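You operate a simulated robot arm through the tools that you are given. There is no shell and no other tool. Be economical: measure what you need, move in short steps, check, and stop when the job is done.

You run a simulated robot arm. Do the job below in one go: nothing can be reset, and whatever is moved stays where it is left.

TASK
Stand the plant on the coaster, mop up its water and slide the brown bowl to the dried spot.
Fine: use the blue cloth and put it back; the bowl slides to where the plant stood, once it is dry.
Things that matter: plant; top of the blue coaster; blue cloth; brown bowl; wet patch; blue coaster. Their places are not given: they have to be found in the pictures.

The check looks at the end state, three seconds after you hand in, the way a careful person would. Anything else that was tipped, shoved, dropped, spilled or broken makes it a failure.

THE ROBOT
A 6-joint arm with a two-finger parallel gripper, fixed in place. Base frame: the origin is at the foot of the arm, x ahead of it, y to its left, z up; the work surface is at about z = 0.76. Readings come in m, degrees, newtons and seconds.
With the tool pointing down near the work surface it reaches from about 0.26 to 0.68 m from the base axis. Its first joint turns from -66.0 to 66.0 degrees. Payload 2.9 kg.
Tool frame: the origin (TCP) lies between the finger pads and is the grasp point; the fingertips stand 0.03 m ahead of it; z points along the fingers, y is the line along which they close. Largest opening 0.11 m; finger width 0.02, thickness 0.01; the body of the gripper, 0.048 by 0.112 m, starts 0.055 m behind the TCP.
Orientation is that of the tool frame in the base frame, as [roll, pitch, yaw] about the fixed x, y, z axes, in that order (R = Rz(yaw) Ry(pitch) Rx(roll)). With the fingers straight down and closing along the base's y, the tool's x points along the base's -x, its y along +y and its z along -z.

THE INTERFACE
- The arm moves only by the tool apply_moves. Its argument "moves" is a list of rows, each a list of 7 numbers: the turn, a rotation vector about the base's x, y, z in degrees, then the shift along the base's x, y, z in m, then the finger opening in m, from 0 to 0.11. In form: [[wx, wy, wz, tx, ty, tz, gripper], ...]. A call has 1 to 8 rows; each row shifts and turns the commanded pose from where the row before left it. Each row takes 0.2 s and may step no farther than 0.05 m and 8.6 degrees from the row before; otherwise, or with a gripper value out of range, the whole call is refused. A pose out of reach is approached as far as the arm can. The call stops where the force on the tool passes 40 N (or 10 N more than at its start, if that is more) or the arm is blocked; 0.2 s more then pass. Each finger travels about 0.108 m/s and halts on what it meets, pressing with about 29 N; the grip force reading is that of the motor and also rises with nothing between the fingers. The clock runs only during rows and for 0.2 s after the last one: add rows that do not move to give the fingers time. The reply holds the time, the measured pose of the TCP, the force on the tool along the base axes, the opening and the grip force, in the units named above and with some noise.
- Cameras (640 x 400 px; columns grow to the right, rows downward): "scene" is fixed at [0.0703, 0.4275, 1.3805]; the picture's right is [-0.82, -0.57, 0.00], its down [-0.35, 0.49, -0.80] and it looks along [0.46, -0.65, -0.60] (base axes); focal length 345 px, centre (320, 200). "wrist" rides on the gripper at [-0.036, 0, -0.057] in the tool frame; the picture's right is [0.00, -1.00, 0.00], its down [0.97, 0.00, -0.24] and it looks along [0.24, 0.00, 0.97] (tool axes); focal length 218 px, centre (320, 200).
- snapshot(camera): a new picture of that camera. The clock stands still meanwhile.
- point_at(camera, pixels): for up to 12 pixels [column, row] of the newest picture of that camera ("zoom" is the newest enlarged one), the place [x, y, z] in the base frame of the surface seen there, good to about 0.003 m. The clock stands still meanwhile.
- enlarge(camera, box): a new picture of the part [left, top, right, bottom] of that camera's present view, enlarged. The clock stands still meanwhile.
- job_done(): hands the job in; it is judged then, once.

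Work in short steps. Measure before you move; look again where a grasp or a placing could have gone wrong, and mend it. You have 80 turns and 38 pictures in all, those below and enlarged ones among them. Open the gripper and draw the arm clear of the work before you hand the job in, unless the task says otherwise; then end with one line.

The tools are called after "Call:" as a command line: name --pt "numbers of a row" for each row, then --argument value for the rest, lists and objects as JSON in quotes. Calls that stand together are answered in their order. apply_moves: Moves the arm, as the interface text tells. Its arguments: {"type":"object","properties":{"moves":{"type":"array"}},"required":["moves"]} The other tools are called the same way: snapshot (camera) takes a picture; point_at (camera, pixels) gives the place of the surface under pixels of a picture; enlarge (camera, box) takes an enlarged picture of a part of a camera's view; job_done () hands the job in.

At the start:

```text
t: 0.0
eef_pos: [0.4473, -0.1056, 1.0972]
tool_rot: [-180.0, 0.0, -180.0]
force: [0.6, 0.1, -0.2]
width: 0.1096
grip_force: 0.1
```

scene: 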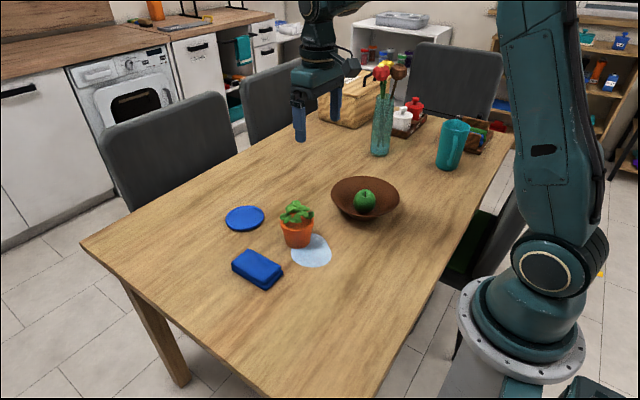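
wrist: 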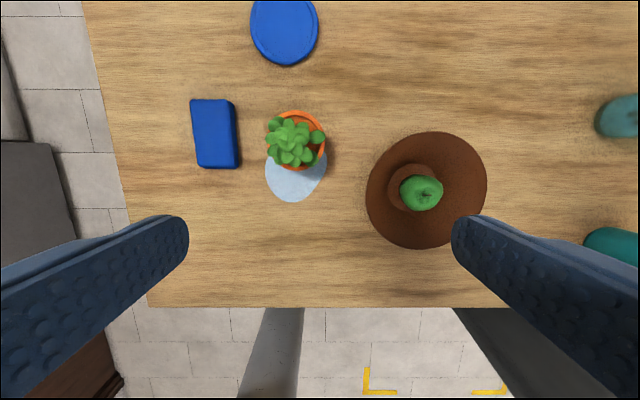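

The wrist picture shows the coaster (284,30), plant (295,140), wet patch (293,185), cloth (214,134) and bowl (425,190). I measure these points first.

Call:
point_at --camera "wrist" --pixels '[[284, 30], [251, 30], [318, 30], [284, 64], [292, 190], [268, 175], [192, 100], [235, 100], [238, 168], [200, 168], [214, 134], [293, 202]]'

Call:
point_at --camera "wrist" --pixels '[[425, 192], [367, 190], [487, 190], [430, 132], [420, 248], [400, 170], [295, 112], [325, 148], [292, 140], [378, 190], [475, 190], [326, 168]]'

Call:
enlarge --camera "scene" --box '[210, 160, 410, 300]'

```text
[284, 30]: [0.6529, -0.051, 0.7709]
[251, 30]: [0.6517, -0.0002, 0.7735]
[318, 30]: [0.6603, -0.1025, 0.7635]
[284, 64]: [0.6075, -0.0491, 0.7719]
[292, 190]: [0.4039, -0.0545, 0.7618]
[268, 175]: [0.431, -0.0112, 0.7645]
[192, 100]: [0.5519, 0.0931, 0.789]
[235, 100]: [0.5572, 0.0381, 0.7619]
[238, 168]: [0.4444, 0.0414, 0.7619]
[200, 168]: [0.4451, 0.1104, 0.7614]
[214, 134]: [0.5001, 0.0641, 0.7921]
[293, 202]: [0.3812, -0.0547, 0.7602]
```

```text
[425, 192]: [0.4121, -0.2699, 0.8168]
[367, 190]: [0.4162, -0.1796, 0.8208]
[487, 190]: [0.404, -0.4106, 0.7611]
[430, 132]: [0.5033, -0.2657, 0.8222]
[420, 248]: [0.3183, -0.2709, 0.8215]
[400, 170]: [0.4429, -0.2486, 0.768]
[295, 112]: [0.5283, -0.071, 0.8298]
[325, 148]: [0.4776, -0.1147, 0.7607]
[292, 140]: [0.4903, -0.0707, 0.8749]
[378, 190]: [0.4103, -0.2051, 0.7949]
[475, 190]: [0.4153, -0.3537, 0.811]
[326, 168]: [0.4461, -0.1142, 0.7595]
```

```text
2.86 times, centred on (310, 230) of scene
```

zoom: 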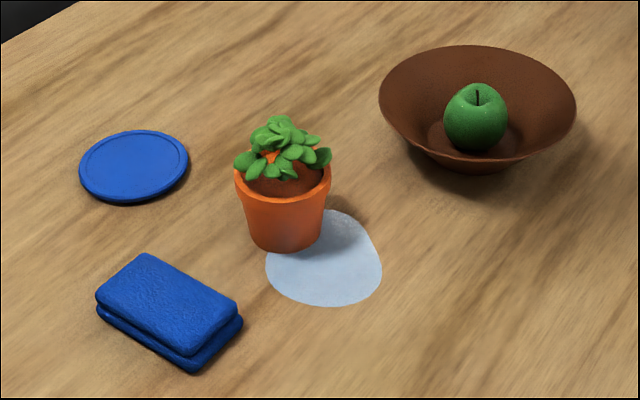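

The pot is about 0.07 tall and the bowl rim is near z = 0.82. I measure the pot, coaster, cloth and patch outlines in the zoom.

Call:
point_at --camera "zoom" --pixels '[[238, 180], [328, 184], [284, 198], [284, 248], [252, 240], [318, 240], [270, 225], [310, 225], [268, 270], [380, 270], [330, 304], [335, 212]]'

Call:
point_at --camera "zoom" --pixels '[[84, 165], [186, 158], [135, 133], [128, 200], [135, 165], [145, 256], [100, 290], [235, 312], [192, 350], [192, 370], [170, 305], [120, 315]]'

Call:
point_at --camera "zoom" --pixels '[[382, 100], [573, 100], [478, 47], [478, 160], [480, 170], [420, 152], [515, 168], [475, 90], [475, 148], [447, 115], [507, 115], [440, 140]]'

```text
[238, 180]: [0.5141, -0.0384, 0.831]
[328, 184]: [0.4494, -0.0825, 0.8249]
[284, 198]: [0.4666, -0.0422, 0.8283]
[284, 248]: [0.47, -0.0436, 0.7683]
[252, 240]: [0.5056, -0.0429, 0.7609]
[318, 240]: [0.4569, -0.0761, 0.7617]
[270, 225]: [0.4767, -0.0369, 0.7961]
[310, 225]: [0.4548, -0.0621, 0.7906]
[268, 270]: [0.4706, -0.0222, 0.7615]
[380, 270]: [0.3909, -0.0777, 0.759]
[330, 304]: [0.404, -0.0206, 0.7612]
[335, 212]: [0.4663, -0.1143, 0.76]
```

```text
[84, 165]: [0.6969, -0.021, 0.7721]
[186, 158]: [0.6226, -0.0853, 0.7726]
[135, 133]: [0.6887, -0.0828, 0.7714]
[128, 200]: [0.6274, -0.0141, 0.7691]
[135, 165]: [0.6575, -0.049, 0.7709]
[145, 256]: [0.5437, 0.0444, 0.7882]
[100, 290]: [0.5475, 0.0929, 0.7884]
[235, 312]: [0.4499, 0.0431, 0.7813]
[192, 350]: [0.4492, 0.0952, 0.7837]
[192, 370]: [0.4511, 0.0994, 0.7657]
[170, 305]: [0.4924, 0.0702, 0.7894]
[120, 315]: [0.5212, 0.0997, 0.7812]
```

```text
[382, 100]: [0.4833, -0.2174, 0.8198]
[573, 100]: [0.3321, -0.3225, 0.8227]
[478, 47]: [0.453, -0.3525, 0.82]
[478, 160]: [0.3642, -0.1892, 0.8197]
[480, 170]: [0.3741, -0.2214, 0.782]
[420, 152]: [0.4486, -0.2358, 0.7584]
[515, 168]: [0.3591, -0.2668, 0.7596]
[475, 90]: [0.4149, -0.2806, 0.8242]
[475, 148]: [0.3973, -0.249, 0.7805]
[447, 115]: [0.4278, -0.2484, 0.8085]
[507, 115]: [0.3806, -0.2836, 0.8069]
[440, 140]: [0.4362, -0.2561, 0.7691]
```

The pot centre is about (0.488,-0.071) with a rim radius of 0.04, and the coaster centre is about (0.657,-0.049). I move above the plant and look at the leaves.

Call:
apply_moves --pt "0 0 0 0.014 0.012 -0.04 0.11" --pt "0 0 0 0.014 0.012 -0.04 0.11" --pt "0 0 0 0.013 0.011 -0.04 0.11" --pt "0 0 0 0 0 0 0.11"

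Call:
snapshot --camera "wrist"

Call:
enlarge --camera "scene" --box '[250, 180, 350, 270]'

```text
t: 1.0
eef_pos: [0.4886, -0.071, 0.9749]
tool_rot: [-179.9, 0.0, 180.0]
force: [0.4, 0.0, -0.1]
width: 0.1099
grip_force: 0.1
```

```text
34 pictures are left
```

wrist: 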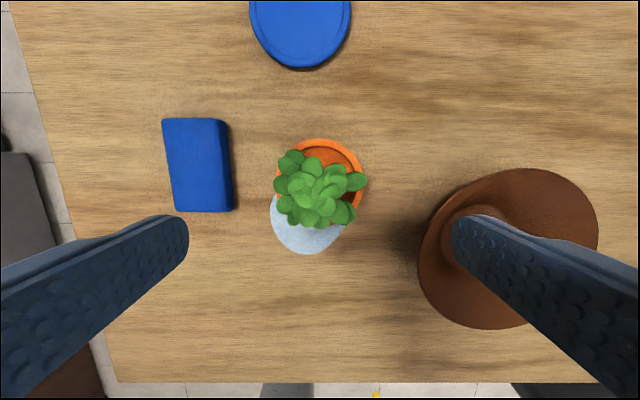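

```text
4.44 times, centred on (300, 225) of scene
```

zoom: 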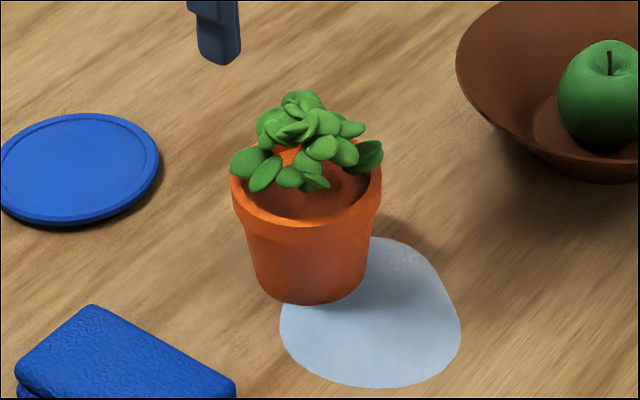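

Call:
point_at --camera "wrist" --pixels '[[320, 141], [278, 180], [363, 178], [362, 195], [356, 165], [318, 195], [366, 182], [277, 195], [345, 147], [290, 155]]'

Call:
point_at --camera "zoom" --pixels '[[303, 94], [300, 105], [233, 195], [380, 185], [300, 222], [240, 160], [372, 150], [308, 300], [80, 165]]'

```text
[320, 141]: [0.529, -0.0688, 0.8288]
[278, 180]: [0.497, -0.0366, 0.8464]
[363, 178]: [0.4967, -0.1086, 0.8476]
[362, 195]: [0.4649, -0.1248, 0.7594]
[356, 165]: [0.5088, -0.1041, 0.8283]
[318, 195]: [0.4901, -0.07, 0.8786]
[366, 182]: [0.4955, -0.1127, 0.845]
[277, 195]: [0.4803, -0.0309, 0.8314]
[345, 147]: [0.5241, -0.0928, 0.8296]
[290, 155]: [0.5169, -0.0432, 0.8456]
```

```text
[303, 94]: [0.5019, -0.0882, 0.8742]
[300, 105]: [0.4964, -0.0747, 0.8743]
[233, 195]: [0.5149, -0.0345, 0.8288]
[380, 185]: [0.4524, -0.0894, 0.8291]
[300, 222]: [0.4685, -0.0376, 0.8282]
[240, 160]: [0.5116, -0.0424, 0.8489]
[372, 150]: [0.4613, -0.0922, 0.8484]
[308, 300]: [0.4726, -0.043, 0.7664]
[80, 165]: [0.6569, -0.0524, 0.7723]
```

The rim fits centre (0.489,-0.071) with radius 0.04, and the leaves reach z = 0.879. I lower to TCP z ≈ 0.829 so the gripper body stays above the leaves, then close.

Call:
apply_moves --pt "0 0 0 0 0 -0.045 0.11" --pt "0 0 0 0 0 -0.045 0.11" --pt "0 0 0 0 0 -0.035 0.11" --pt "0 0 0 0 0 -0.02 0.11" --pt "0 0 0 0 0 0 0.07" --pt "0 0 0 0 0 0 0.07" --pt "0 0 0 0 0 0 0.07"

```text
t: 2.6
eef_pos: [0.4895, -0.0684, 0.8302]
tool_rot: [180.0, 0.1, -180.0]
force: [0.3, -0.2, -0.1]
width: 0.081
grip_force: 29.1
```

The fingers hold the rim at 0.081 with 29 N. I lift 0.045 and check.

Call:
apply_moves --pt "0 0 0 0 0 0.02 0.07" --pt "0 0 0 0 0 0.025 0.07" --pt "0 0 0 0 0 0 0.07"

Call:
enlarge --camera "scene" --box '[210, 160, 410, 300]'

```text
t: 3.4
eef_pos: [0.4882, -0.0689, 0.8769]
tool_rot: [180.0, 0.0, -180.0]
force: [0.1, 0.6, -3.7]
width: 0.0809
grip_force: 28.9
```

```text
2.86 times, centred on (310, 230) of scene
```

zoom: 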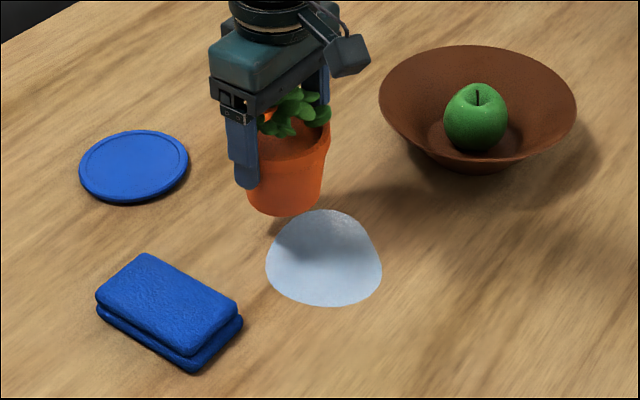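

The plant hangs upright clear of the table. I carry it by (0.168, 0.019) to above the coaster.

Call:
apply_moves --pt "0 0 0 0.035 0.004 0 0.07" --pt "0 0 0 0.04 0.005 0 0.07" --pt "0 0 0 0.04 0.005 0 0.07" --pt "0 0 0 0.035 0.004 0 0.07" --pt "0 0 0 0.018 0.001 -0.01 0.07" --pt "0 0 0 0 0 0 0.07"

Call:
enlarge --camera "scene" --box '[190, 140, 350, 290]'

```text
t: 4.8
eef_pos: [0.6566, -0.0489, 0.8666]
tool_rot: [-180.0, -0.1, -180.0]
force: [-0.7, 0.1, -4.1]
width: 0.0809
grip_force: 29.1
```

```text
2.67 times, centred on (270, 215) of scene
```

zoom: 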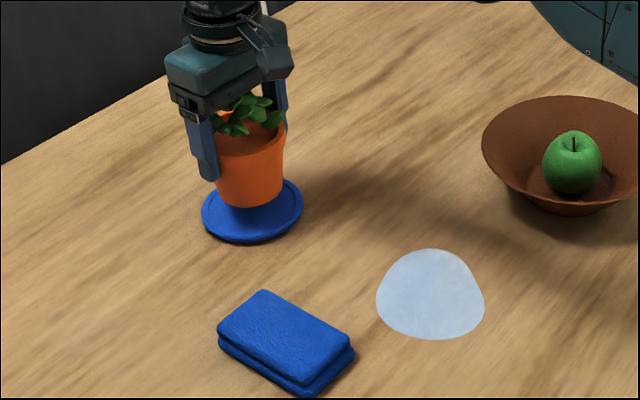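

The pot is centred over the coaster. I measure the now fully visible patch and lower in small steps.

Call:
point_at --camera "zoom" --pixels '[[379, 300], [482, 300], [432, 251], [432, 337], [470, 265], [395, 267], [395, 325], [470, 328]]'

Call:
apply_moves --pt "0 0 0 0 0 -0.012 0.07" --pt "0 0 0 0 0 -0.007 0.07" --pt "0 0 0 0 0 -0.004 0.07" --pt "0 0 0 0 0 0 0.07"

```text
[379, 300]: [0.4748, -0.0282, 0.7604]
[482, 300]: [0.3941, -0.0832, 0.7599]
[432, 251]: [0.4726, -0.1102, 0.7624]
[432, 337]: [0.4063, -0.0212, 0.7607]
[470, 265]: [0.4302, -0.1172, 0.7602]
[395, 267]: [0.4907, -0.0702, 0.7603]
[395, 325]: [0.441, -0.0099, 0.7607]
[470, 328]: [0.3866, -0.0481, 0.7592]
```

```text
t: 5.8
eef_pos: [0.6573, -0.0493, 0.8433]
tool_rot: [-180.0, 0.0, 179.9]
force: [0.0, -0.2, -3.0]
width: 0.0809
grip_force: 29.7
```

The reading is still about 3 N of weight, so there is no contact yet. I lower by millimetres.

Call:
apply_moves --pt "0 0 0 0 0 -0.0015 0.07" --pt "0 0 0 0 0 -0.001 0.07" --pt "0 0 0 0 0 0 0.07"

```text
t: 6.6
eef_pos: [0.6571, -0.0509, 0.8415]
tool_rot: [180.0, 0.1, 180.0]
force: [-2.4, 1.3, 3.8]
width: 0.0811
grip_force: 28.5
```

The force changed to +3.8 N, so the pot rests on the coaster. I open gently and rise.

Call:
apply_moves --pt "0 0 0 0 0 0 0.09" --pt "0 0 0 0 0 0 0.11" --pt "0 0 0 0 0 0 0.11" --pt "0 0 0 0 0 0.03 0.11" --pt "0 0 0 0 0 0.04 0.11" --pt "0 0 0 0 0 0.04 0.11" --pt "0 0 0 -0.05 0 0 0.11" --pt "0 0 0 -0.05 0 0 0.11"

Call:
enlarge --camera "scene" --box '[190, 140, 350, 290]'

Call:
snapshot --camera "wrist"

```text
t: 8.4
eef_pos: [0.5551, -0.0507, 0.9509]
tool_rot: [180.0, 0.0, 180.0]
force: [-1.0, -0.9, 0.9]
width: 0.11
grip_force: 0.1
```

```text
2.67 times, centred on (270, 215) of scene
```

zoom: 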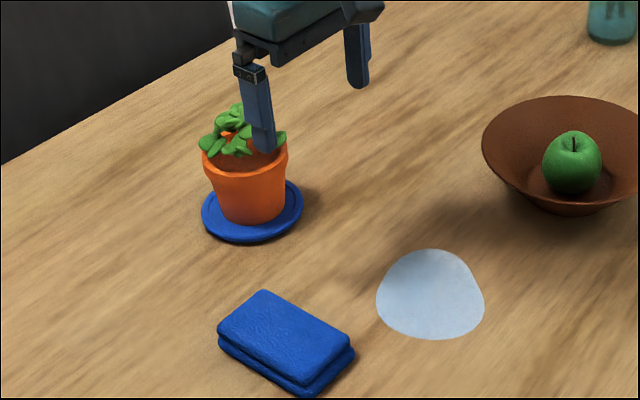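

```text
29 pictures are left
```

wrist: 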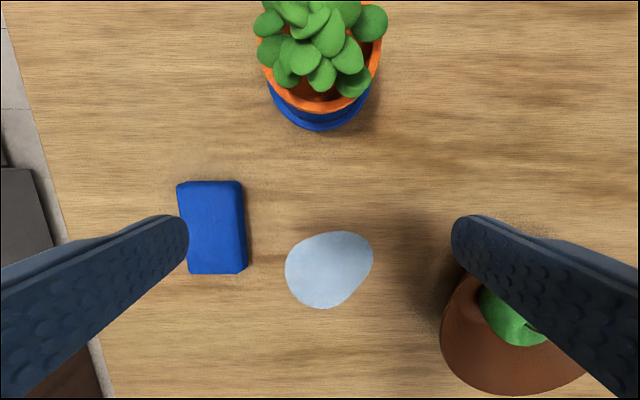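

The plant stands on the coaster. I measure the cloth corners (177,183)-(245,272) and the patch outline in this wrist picture.

Call:
point_at --camera "wrist" --pixels '[[180, 186], [239, 184], [241, 268], [191, 270], [212, 226], [212, 183], [244, 230], [214, 270]]'

Call:
point_at --camera "wrist" --pixels '[[288, 265], [372, 258], [345, 232], [305, 243], [320, 308], [295, 295], [355, 290], [330, 268]]'

```text
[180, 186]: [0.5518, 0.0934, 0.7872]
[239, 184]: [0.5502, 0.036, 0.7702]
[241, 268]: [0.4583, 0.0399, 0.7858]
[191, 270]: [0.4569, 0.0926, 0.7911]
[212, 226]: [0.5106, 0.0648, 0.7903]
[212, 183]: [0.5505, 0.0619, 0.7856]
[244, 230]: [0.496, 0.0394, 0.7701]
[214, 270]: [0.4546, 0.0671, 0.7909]
```

```text
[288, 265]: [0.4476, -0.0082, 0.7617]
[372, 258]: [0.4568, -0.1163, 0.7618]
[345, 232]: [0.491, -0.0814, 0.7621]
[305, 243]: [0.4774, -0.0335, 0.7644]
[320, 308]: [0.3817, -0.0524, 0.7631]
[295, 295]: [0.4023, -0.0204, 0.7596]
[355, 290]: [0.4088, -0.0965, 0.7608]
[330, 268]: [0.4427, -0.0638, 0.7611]
```

The cloth centre is (0.501,0.068), 0.064 wide in y, with its top at 0.79. I go above it and descend to z ≈ 0.797.

Call:
apply_moves --pt "0 0 0 -0.018 0.04 -0.02 0.11" --pt "0 0 0 -0.018 0.04 -0.02 0.11" --pt "0 0 0 -0.018 0.039 -0.025 0.11" --pt "0 0 0 0 0 -0.035 0.11" --pt "0 0 0 0 0 -0.035 0.11" --pt "0 0 0 0 0 -0.019 0.11" --pt "0 0 0 0 0 0 0.11"

```text
t: 10.0
eef_pos: [0.5032, 0.0701, 0.7962]
tool_rot: [180.0, 0.0, -180.0]
force: [-0.2, 0.1, 0.3]
width: 0.1102
grip_force: 0.1
```

The tool is in place around the cloth with no contact. I close on it.

Call:
apply_moves --pt "0 0 0 0 0 0 0.055" --pt "0 0 0 0 0 0 0.055" --pt "0 0 0 0 0 0 0.055" --pt "0 0 0 0 0 0 0.055"

Call:
enlarge --camera "scene" --box '[190, 160, 370, 300]'

```text
t: 11.0
eef_pos: [0.5024, 0.0692, 0.7968]
tool_rot: [-180.0, 0.0, 180.0]
force: [-0.4, -0.4, -0.5]
width: 0.0631
grip_force: 28.5
```

```text
2.86 times, centred on (280, 230) of scene
```

zoom: 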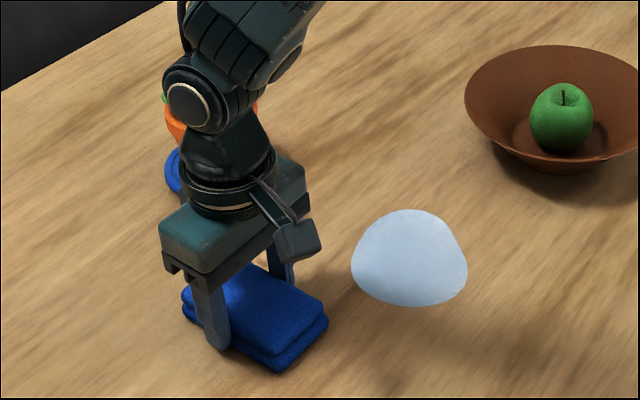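

The cloth is held at 0.063. I lift it, carry it to the near side of the patch and lower to just above the table.

Call:
apply_moves --pt "0 0 0 0 0 0.03 0.055" --pt "0 0 0 -0.025 -0.03 0 0.055" --pt "0 0 0 -0.025 -0.03 0 0.055" --pt "0 0 0 -0.015 -0.025 0 0.055" --pt "0 0 0 0 0 -0.02 0.055" --pt "0 0 0 0 0 -0.009 0.055" --pt "0 0 0 0 0 0 0.055"

```text
t: 12.6
eef_pos: [0.4371, -0.0154, 0.7963]
tool_rot: [180.0, 0.0, 180.0]
force: [0.4, -0.6, -0.4]
width: 0.0629
grip_force: 28.9
```

The cloth is at the left part of the patch, near the table. I press lightly and sweep to y ≈ -0.10.

Call:
apply_moves --pt "0 0 0 0 0 -0.002 0.055" --pt "0 0 0 0 -0.02 0 0.055" --pt "0 0 0 0 -0.02 0 0.055" --pt "0 0 0 0 -0.02 0 0.055" --pt "0 0 0 0 -0.02 0 0.055" --pt "0 0 0 0 0 0 0.055"

Call:
snapshot --camera "scene"

```text
t: 14.0
eef_pos: [0.4377, -0.095, 0.7955]
tool_rot: [180.0, 0.1, -179.9]
force: [1.0, 8.9, 21.1]
width: 0.0631
grip_force: 29.0
```

```text
27 pictures are left
```

scene: 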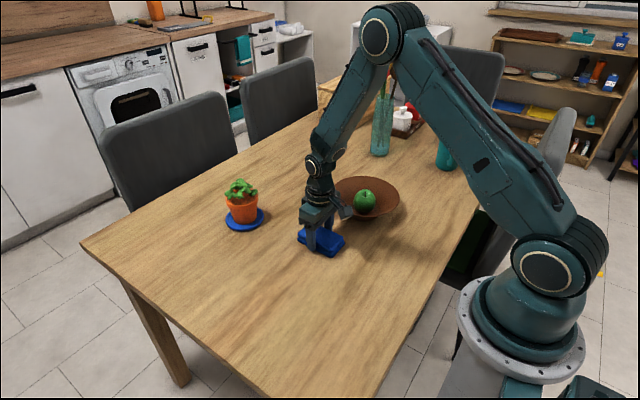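

The contact force is about 21 N and the visible part of the patch is gone. I sweep back with small x offsets to cover the whole area.

Call:
apply_moves --pt "0 0 0 0.02 0 0 0.055" --pt "0 0 0 0 0.025 0 0.055" --pt "0 0 0 0 0.025 0 0.055" --pt "0 0 0 0 0.03 0 0.055" --pt "0 0 0 -0.035 0 0 0.055" --pt "0 0 0 0 -0.03 0 0.055" --pt "0 0 0 0 -0.03 0 0.055" --pt "0 0 0 0 -0.02 0 0.055"

```text
t: 15.8
eef_pos: [0.423, -0.0956, 0.7956]
tool_rot: [179.9, 0.0, 179.9]
force: [-0.3, 6.9, 15.1]
width: 0.063
grip_force: 29.2
```

I lift the cloth and move it back above its old place, then look at the spot.

Call:
apply_moves --pt "0 0 0 0 0 0.032 0.055" --pt "0 0 0 0.02 0.04 0 0.055" --pt "0 0 0 0.02 0.04 0 0.055" --pt "0 0 0 0.02 0.045 0 0.055" --pt "0 0 0 0.02 0.04 0 0.055" --pt "0 0 0 0 0 0 0.055"

Call:
enlarge --camera "scene" --box '[190, 160, 410, 300]'

```text
t: 17.2
eef_pos: [0.5024, 0.0703, 0.829]
tool_rot: [-179.9, 0.0, -179.9]
force: [0.0, -1.2, -0.7]
width: 0.063
grip_force: 28.7
```

```text
2.86 times, centred on (300, 230) of scene
```

zoom: 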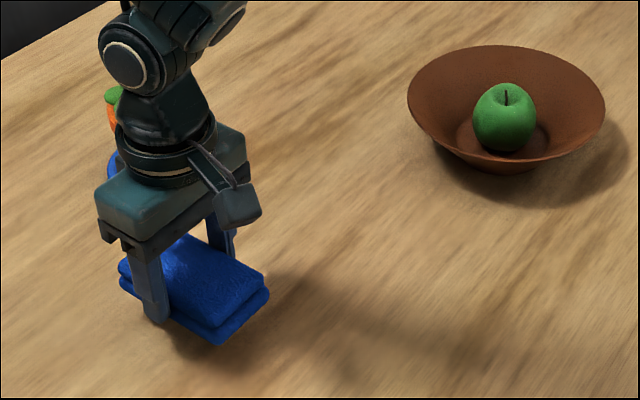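

The table is dry. I lower the cloth to its original place.

Call:
apply_moves --pt "0 0 0 0 -0.001 -0.02 0.055" --pt "0 0 0 0 0 -0.009 0.055" --pt "0 0 0 0 0 -0.003 0.055" --pt "0 0 0 0 0 0 0.055"

```text
t: 18.2
eef_pos: [0.5025, 0.0667, 0.7965]
tool_rot: [180.0, 0.0, -180.0]
force: [-1.1, -0.2, 1.8]
width: 0.0626
grip_force: 29.2
```

It touches the table (+1.8 N). I open and rise, then draw back to look.

Call:
apply_moves --pt "0 0 0 0 0 0 0.085" --pt "0 0 0 0 0 0 0.1" --pt "0 0 0 0 0 0 0.1" --pt "0 0 0 0 0 0.04 0.1" --pt "0 0 0 0 0 0.05 0.1" --pt "0 0 0 -0.03 -0.04 0.05 0.1" --pt "0 0 0 -0.03 -0.04 0.03 0.1" --pt "0 0 0 0 -0.04 0 0.1"

Call:
snapshot --camera "wrist"

Call:
enlarge --camera "scene" --box '[190, 160, 410, 300]'

```text
refused: row 6 steps farther than a row can; nothing moved
```

```text
25 pictures are left
```

wrist: 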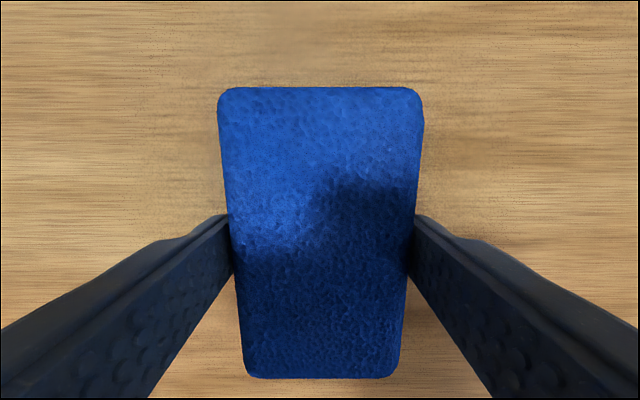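

```text
2.86 times, centred on (300, 230) of scene
```

zoom: 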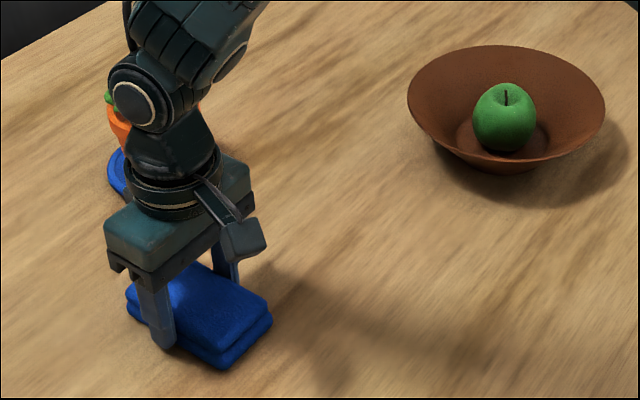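

The call was refused because a step was too long. I repeat it with smaller steps.

Call:
apply_moves --pt "0 0 0 0 0 0 0.085" --pt "0 0 0 0 0 0 0.1" --pt "0 0 0 0 0 0 0.1" --pt "0 0 0 0 0 0.03 0.1" --pt "0 0 0 0 0 0.045 0.1" --pt "0 0 0 0 0 0.045 0.1" --pt "0 0 0 -0.025 -0.03 0.02 0.1" --pt "0 0 0 -0.025 -0.03 0.02 0.1"

Call:
apply_moves --pt "0 0 0 0 -0.04 0.01 0.1" --pt "0 0 0 0 -0.04 0.01 0.1" --pt "0 0 0 0 -0.04 0.01 0.1" --pt "0 0 0 0 0 0 0.1"

Call:
snapshot --camera "wrist"

Call:
enlarge --camera "scene" --box '[210, 150, 430, 300]'

```text
t: 20.0
eef_pos: [0.452, 0.0085, 0.9553]
tool_rot: [-180.0, -0.1, -180.0]
force: [0.3, -0.5, -0.6]
width: 0.1002
grip_force: 0.2
```

```text
t: 21.0
eef_pos: [0.4511, -0.1138, 0.9862]
tool_rot: [-180.0, 0.0, -179.9]
force: [0.4, -0.2, 0.5]
width: 0.1001
grip_force: 0.1
```

```text
23 pictures are left
```

wrist: 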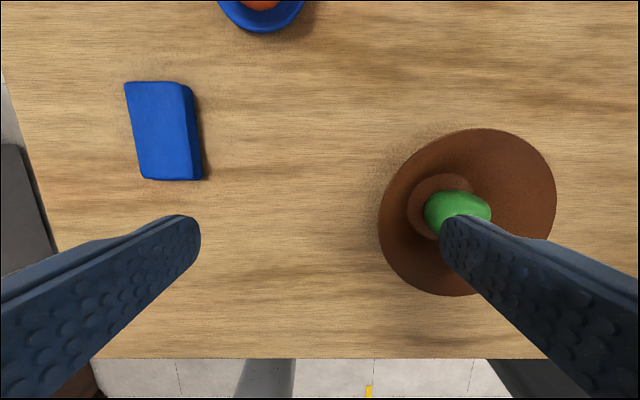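

```text
2.67 times, centred on (320, 225) of scene
```

zoom: 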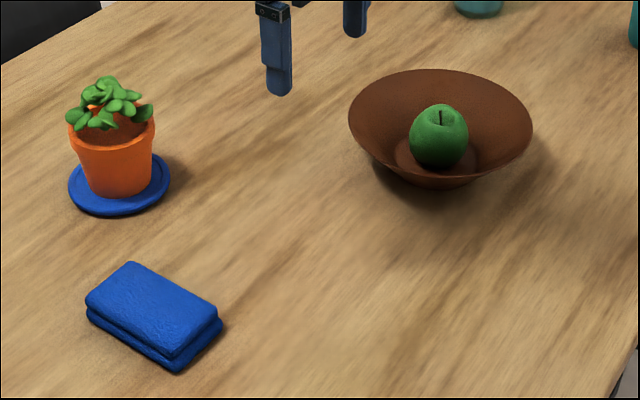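

The spot is dry, and the cloth and plant are in place. For the bowl I plan a pinch of its sloped wall on the +y side with the tool tilted to the slope, so I measure the wall profile and recheck the cloth.

Call:
point_at --camera "wrist" --pixels '[[381, 215], [386, 214], [392, 213], [398, 212], [404, 210], [410, 208], [416, 206], [464, 131], [462, 140], [458, 155], [455, 170], [452, 180]]'

Call:
point_at --camera "zoom" --pixels '[[351, 120], [531, 120], [440, 70], [420, 180], [400, 175], [405, 183], [415, 185], [440, 188], [440, 178], [440, 105], [412, 135], [467, 135]]'

Call:
point_at --camera "wrist" --pixels '[[126, 85], [178, 82], [184, 178], [146, 177], [192, 90], [201, 178]]'

Call:
enlarge --camera "scene" --box '[320, 165, 420, 230]'

```text
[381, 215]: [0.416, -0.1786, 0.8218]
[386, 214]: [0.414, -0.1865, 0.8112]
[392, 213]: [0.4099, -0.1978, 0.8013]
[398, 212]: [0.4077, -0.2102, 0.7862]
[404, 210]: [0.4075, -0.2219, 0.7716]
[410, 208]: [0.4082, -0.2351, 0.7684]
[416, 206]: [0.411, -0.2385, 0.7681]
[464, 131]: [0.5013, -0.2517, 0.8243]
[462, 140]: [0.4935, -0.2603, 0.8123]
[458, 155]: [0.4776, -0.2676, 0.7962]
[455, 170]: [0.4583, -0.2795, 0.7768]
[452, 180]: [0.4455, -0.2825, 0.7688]
```

```text
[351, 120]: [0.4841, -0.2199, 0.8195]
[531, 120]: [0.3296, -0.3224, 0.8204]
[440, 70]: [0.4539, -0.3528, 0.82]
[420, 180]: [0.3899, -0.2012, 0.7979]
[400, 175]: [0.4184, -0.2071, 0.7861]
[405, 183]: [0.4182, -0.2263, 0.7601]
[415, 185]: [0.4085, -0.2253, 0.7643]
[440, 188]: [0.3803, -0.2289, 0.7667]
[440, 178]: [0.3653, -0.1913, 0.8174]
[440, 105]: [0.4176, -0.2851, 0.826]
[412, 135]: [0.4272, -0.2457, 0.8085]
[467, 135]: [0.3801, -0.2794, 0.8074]
```

```text
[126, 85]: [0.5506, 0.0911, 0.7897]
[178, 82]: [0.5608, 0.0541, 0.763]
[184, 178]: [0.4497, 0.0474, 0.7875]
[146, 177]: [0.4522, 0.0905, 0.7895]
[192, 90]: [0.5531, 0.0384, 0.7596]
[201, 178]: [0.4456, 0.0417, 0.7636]
```

```text
6.15 times, centred on (370, 198) of scene
```

zoom: 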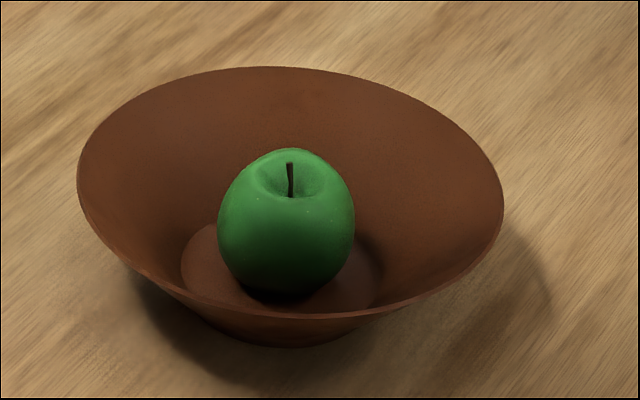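

The wall slopes about 49.5° and is about 3 mm thick; the bowl centre is (0.411,-0.271) with R 0.0925, and the cloth is unchanged. I tilt the tool -40° about x and set the opening to 0.04.

Call:
apply_moves --pt "-8 0 0 -0.008 0 0 0.06" --pt "-8 0 0 -0.008 0 0 0.04" --pt "-8 0 0 -0.008 0 0 0.04" --pt "-8 0 0 -0.008 0 0 0.04" --pt "-8 0 0 -0.008 0 0 0.04" --pt "0 0 0 0 0 0 0.04"

```text
t: 22.4
eef_pos: [0.4134, -0.1134, 0.9854]
tool_rot: [-140.0, 0.1, 180.0]
force: [-0.2, 0.4, -0.1]
width: 0.04
grip_force: 0.1
```

The tilt is right (tool z ≈ (0,-0.64,-0.77)). I go to the pre-grasp point 0.08 m back along the tool axis and look.

Call:
apply_moves --pt "0 0 0 -0.001 -0.004 -0.035 0.04" --pt "0 0 0 -0.001 -0.003 -0.035 0.04" --pt "0 0 0 0 -0.003 -0.03 0.04" --pt "0 0 0 0 0 0 0.04"

Call:
enlarge --camera "scene" --box '[260, 130, 430, 250]'

Call:
snapshot --camera "wrist"

```text
t: 23.4
eef_pos: [0.4104, -0.1226, 0.8849]
tool_rot: [-140.1, 0.0, 179.9]
force: [0.1, -0.3, -0.2]
width: 0.04
grip_force: 0.1
```

```text
3.33 times, centred on (345, 190) of scene
```

zoom: 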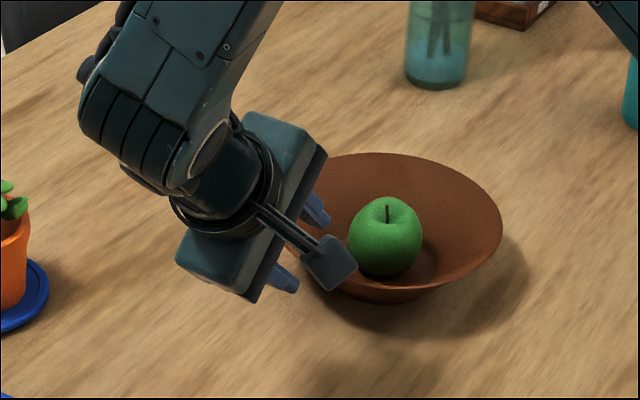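

```text
19 pictures are left
```

wrist: 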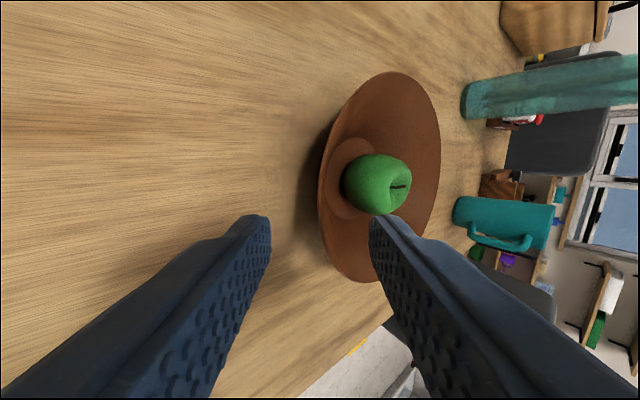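

The rim (left edge at column ~320) lies midway between the fingertips (270 and 370). I advance 0.08 m along the tool axis.

Call:
apply_moves --pt "0 0 0 0 -0.0155 -0.0185 0.04" --pt "0 0 0 0 -0.0155 -0.0185 0.04" --pt "0 0 0 0 -0.011 -0.013 0.04" --pt "0 0 0 0 -0.009 -0.011 0.04" --pt "0 0 0 0 0 0 0.04"

Call:
enlarge --camera "scene" --box '[290, 140, 430, 240]'

Call:
snapshot --camera "wrist"

```text
t: 24.6
eef_pos: [0.4117, -0.1738, 0.8244]
tool_rot: [-139.9, -0.1, -180.0]
force: [0.4, 0.5, -0.6]
width: 0.0399
grip_force: 0.1
```

```text
4.00 times, centred on (360, 190) of scene
```

zoom: 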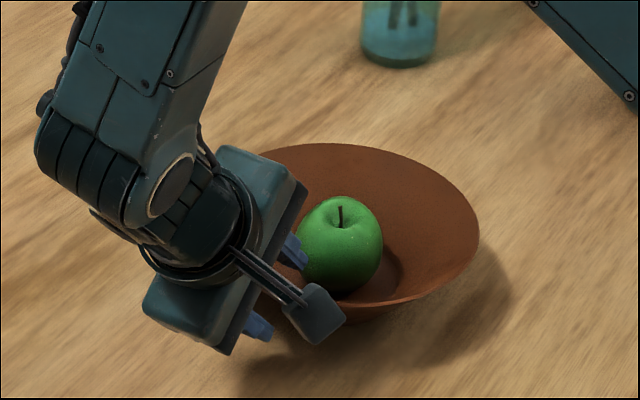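

```text
17 pictures are left
```

wrist: 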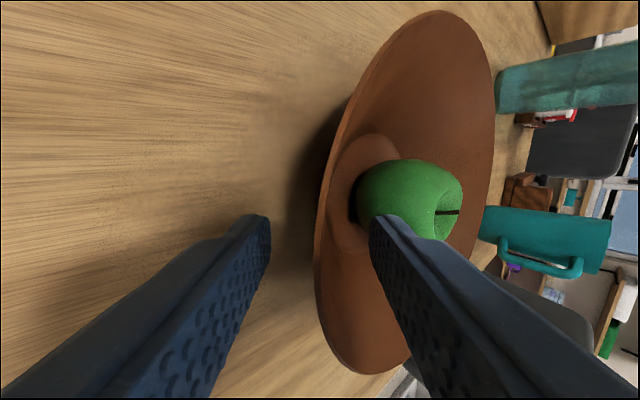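

The wall stands between the fingers, the apple is clear of the inner one and there is no contact force. I close slowly.

Call:
apply_moves --pt "0 0 0 0 0 0 0.025" --pt "0 0 0 0 0 0 0.014" --pt "0 0 0 0 0 0 0.008" --pt "0 0 0 0 0 0 0.004"

Call:
enlarge --camera "scene" --box '[290, 140, 430, 240]'

```text
t: 25.6
eef_pos: [0.4108, -0.1745, 0.8261]
tool_rot: [-139.8, 0.1, 180.0]
force: [-1.3, -2.1, 7.6]
width: 0.0059
grip_force: 29.0
```

```text
4.00 times, centred on (360, 190) of scene
```

zoom: 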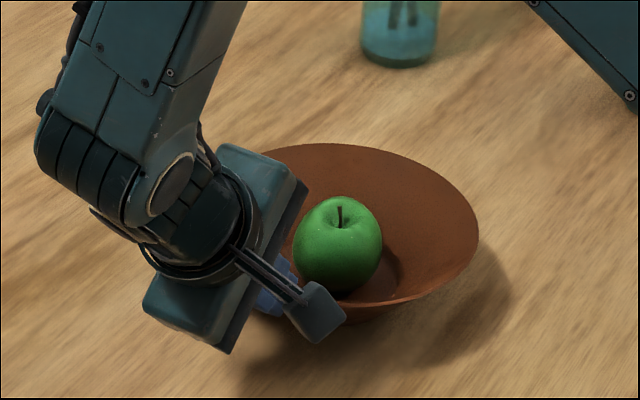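

The wall is pinched (0.006) and the bowl has not tilted. I ease up 0.5 mm and start the slide slowly.

Call:
apply_moves --pt "0 0 0 0 0 0.0006 0.003" --pt "0 0 0 0.0015 0.004 0 0.003" --pt "0 0 0 0.0025 0.007 0 0.003" --pt "0 0 0 0.0035 0.009 0 0.003" --pt "0 0 0 0.0025 0.007 0 0.003" --pt "0 0 0 0.0015 0.004 0 0.003"

Call:
enlarge --camera "scene" --box '[270, 140, 430, 250]'

```text
t: 27.0
eef_pos: [0.4218, -0.1438, 0.8251]
tool_rot: [-139.8, -0.1, 179.9]
force: [-0.8, -5.2, 12.1]
width: 0.0059
grip_force: 28.8
```

```text
3.64 times, centred on (350, 195) of scene
```

zoom: 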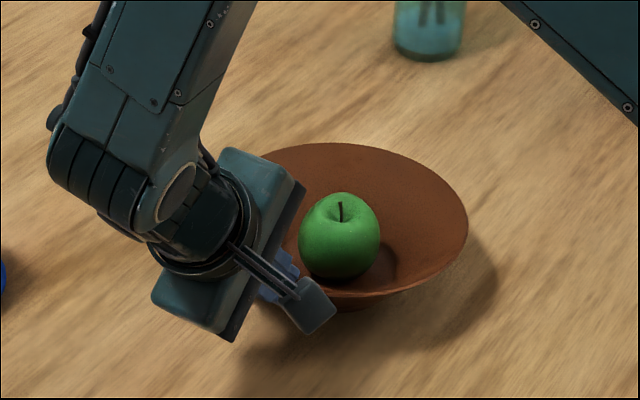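

The bowl slides level with the apple still inside. I continue along the same line in slow steps.

Call:
apply_moves --pt "0 0 0 0.002 0.005 0.0004 0.003" --pt "0 0 0 0.0035 0.009 0 0.003" --pt "0 0 0 0.0045 0.012 0 0.003" --pt "0 0 0 0.0045 0.012 0 0.003" --pt "0 0 0 0.0045 0.012 0 0.003" --pt "0 0 0 0.0045 0.012 0 0.003" --pt "0 0 0 0.0035 0.009 0 0.003" --pt "0 0 0 0.002 0.005 0 0.003"

Call:
snapshot --camera "scene"

```text
t: 28.8
eef_pos: [0.4509, -0.0665, 0.8264]
tool_rot: [-139.9, 0.0, 179.9]
force: [-2.1, -4.9, 12.3]
width: 0.0063
grip_force: 29.3
```

```text
14 pictures are left
```

scene: 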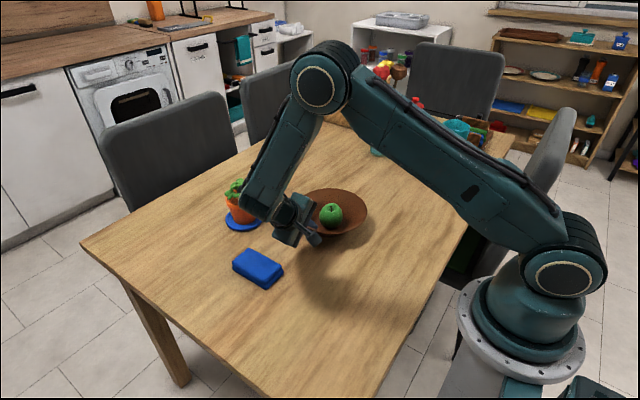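

All is well: the bowl is level, and the cloth and plant are untouched. About (0.033, 0.098) remains, so I go two thirds of it and check the clearance to the plant.

Call:
apply_moves --pt "0 0 0 0.002 0.005 0 0.003" --pt "0 0 0 0.0035 0.009 0 0.003" --pt "0 0 0 0.004 0.012 0 0.003" --pt "0 0 0 0.004 0.012 0 0.003" --pt "0 0 0 0.004 0.012 0 0.003" --pt "0 0 0 0.003 0.009 0 0.003" --pt "0 0 0 0.002 0.005 0 0.003"

Call:
enlarge --camera "scene" --box '[200, 120, 400, 300]'

Call:
snapshot --camera "wrist"

```text
t: 30.4
eef_pos: [0.4741, -0.0031, 0.8274]
tool_rot: [-139.9, 0.0, 180.0]
force: [-2.6, -4.6, 12.7]
width: 0.0062
grip_force: 28.7
```

```text
2.22 times, centred on (300, 210) of scene
```

zoom: 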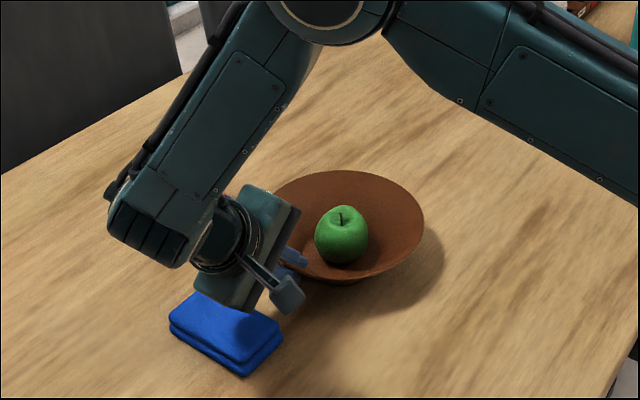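

```text
12 pictures are left
```

wrist: 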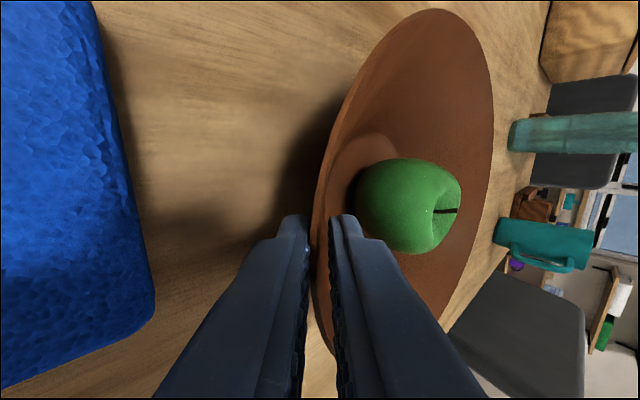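

There is room: the gripper body's lowest edge (z ≈ 0.83) stays 4 cm above the cloth. I finish the slide with the last (0.011, 0.028).

Call:
apply_moves --pt "0 0 0 0.002 0.005 0 0.003" --pt "0 0 0 0.0035 0.009 0 0.003" --pt "0 0 0 0.0035 0.009 0 0.003" --pt "0 0 0 0.002 0.005 0 0.003" --pt "0 0 0 0 0 0 0.003"

Call:
enlarge --camera "scene" --box '[200, 120, 400, 300]'

```text
t: 31.6
eef_pos: [0.4845, 0.0256, 0.8259]
tool_rot: [-140.1, 0.0, -180.0]
force: [-2.4, -4.4, 10.7]
width: 0.0061
grip_force: 29.1
```

```text
2.22 times, centred on (300, 210) of scene
```

zoom: 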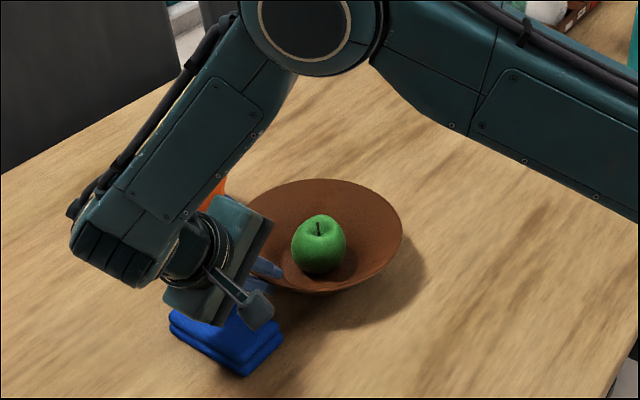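

The bowl centre is now near (0.485,-0.071). I open only to 0.022 (staying clear of the cloth), then retreat along the tool axis.

Call:
apply_moves --pt "0 0 0 0 0 0 0.012" --pt "0 0 0 0 0 0 0.022" --pt "0 0 0 0 0 0 0.022" --pt "0 0 0 0 0.0096 0.0115 0.022" --pt "0 0 0 0 0.0128 0.0153 0.022" --pt "0 0 0 0 0.0193 0.023 0.022" --pt "0 0 0 0 0.0193 0.023 0.022" --pt "0 0 0 0 0 0 0.022"

Call:
snapshot --camera "scene"

```text
t: 33.4
eef_pos: [0.4838, 0.087, 0.8971]
tool_rot: [-140.1, 0.0, 180.0]
force: [0.3, 0.5, -0.3]
width: 0.022
grip_force: 0.0
```

```text
10 pictures are left
```

scene: 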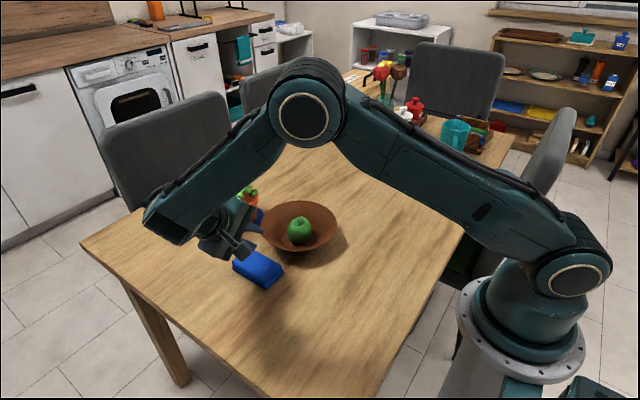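

The bowl is released and level. I rise straight up, then undo the tilt.

Call:
apply_moves --pt "0 0 0 0 0 0.04 0.04" --pt "0 0 0 0 0 0.045 0.06" --pt "0 0 0 0 0 0.045 0.08" --pt "0 0 0 -0.03 0 0.03 0.1" --pt "0 0 0 -0.03 0 0.03 0.1"

Call:
apply_moves --pt "8 0 0 -0.02 0 0 0.1" --pt "8 0 0 -0.02 0 0 0.1" --pt "8 0 0 -0.02 0 0 0.1" --pt "8 0 0 -0.01 0 0 0.1" --pt "8 0 0 0 0 0 0.1" --pt "0 0 0 0 0 0 0.1"

Call:
snapshot --camera "scene"

Call:
snapshot --camera "wrist"

```text
t: 34.6
eef_pos: [0.4255, 0.0865, 1.0882]
tool_rot: [-140.0, 0.0, 180.0]
force: [0.4, 0.2, 0.2]
width: 0.0997
grip_force: 0.0
```

```text
t: 36.0
eef_pos: [0.3543, 0.0858, 1.0886]
tool_rot: [179.9, 0.0, -179.9]
force: [-0.6, 0.9, -0.4]
width: 0.1002
grip_force: 0.1
```

```text
9 pictures are left
```

scene: 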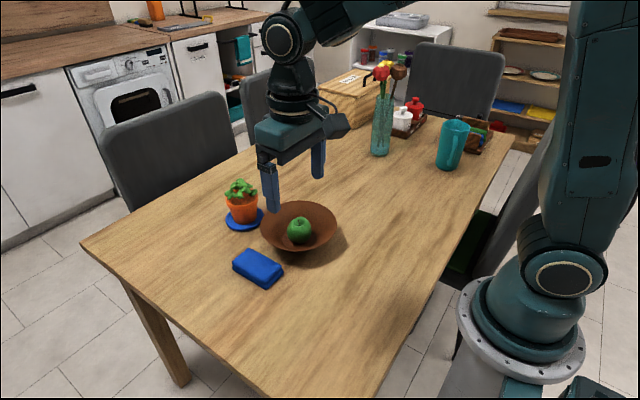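

```text
8 pictures are left
```

wrist: 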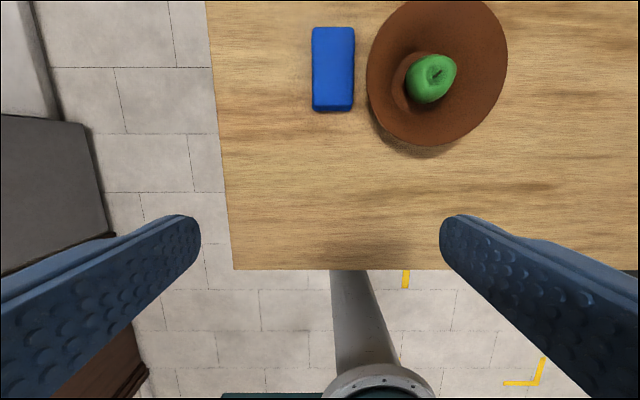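

I verify the final places of the bowl rim, cloth, and plant.

Call:
enlarge --camera "scene" --box '[210, 165, 360, 295]'

Call:
point_at --camera "wrist" --pixels '[[369, 80], [505, 55], [420, 146], [318, 31], [350, 32], [316, 106], [348, 107], [430, 80]]'

Call:
point_at --camera "scene" --pixels '[[263, 222], [336, 222], [300, 202], [300, 250], [299, 266]]'

```text
3.08 times, centred on (285, 230) of scene
```

zoom: 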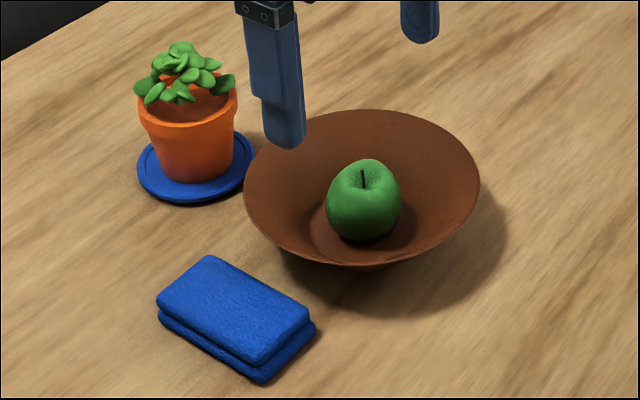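

```text
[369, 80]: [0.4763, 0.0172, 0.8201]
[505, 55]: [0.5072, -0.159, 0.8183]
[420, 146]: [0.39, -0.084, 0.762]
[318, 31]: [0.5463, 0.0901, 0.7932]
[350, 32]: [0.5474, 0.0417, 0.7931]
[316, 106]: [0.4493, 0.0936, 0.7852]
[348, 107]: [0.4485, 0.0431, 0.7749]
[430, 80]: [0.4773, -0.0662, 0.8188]
```

```text
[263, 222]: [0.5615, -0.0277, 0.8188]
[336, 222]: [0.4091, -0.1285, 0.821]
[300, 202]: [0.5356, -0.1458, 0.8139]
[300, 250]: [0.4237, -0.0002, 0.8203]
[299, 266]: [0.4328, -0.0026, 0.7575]
```

The bowl is centred at about (0.485,-0.073), where the plant stood. The cloth is back in its place, the plant stands on the coaster, the patch is gone and the arm is clear, so I hand in.

Call:
job_done

```text
The job is handed in.
```

The plant stands on the coaster, the water is mopped up, the blue cloth is back in its place, and the brown bowl, apple still in it, sits where the plant stood.
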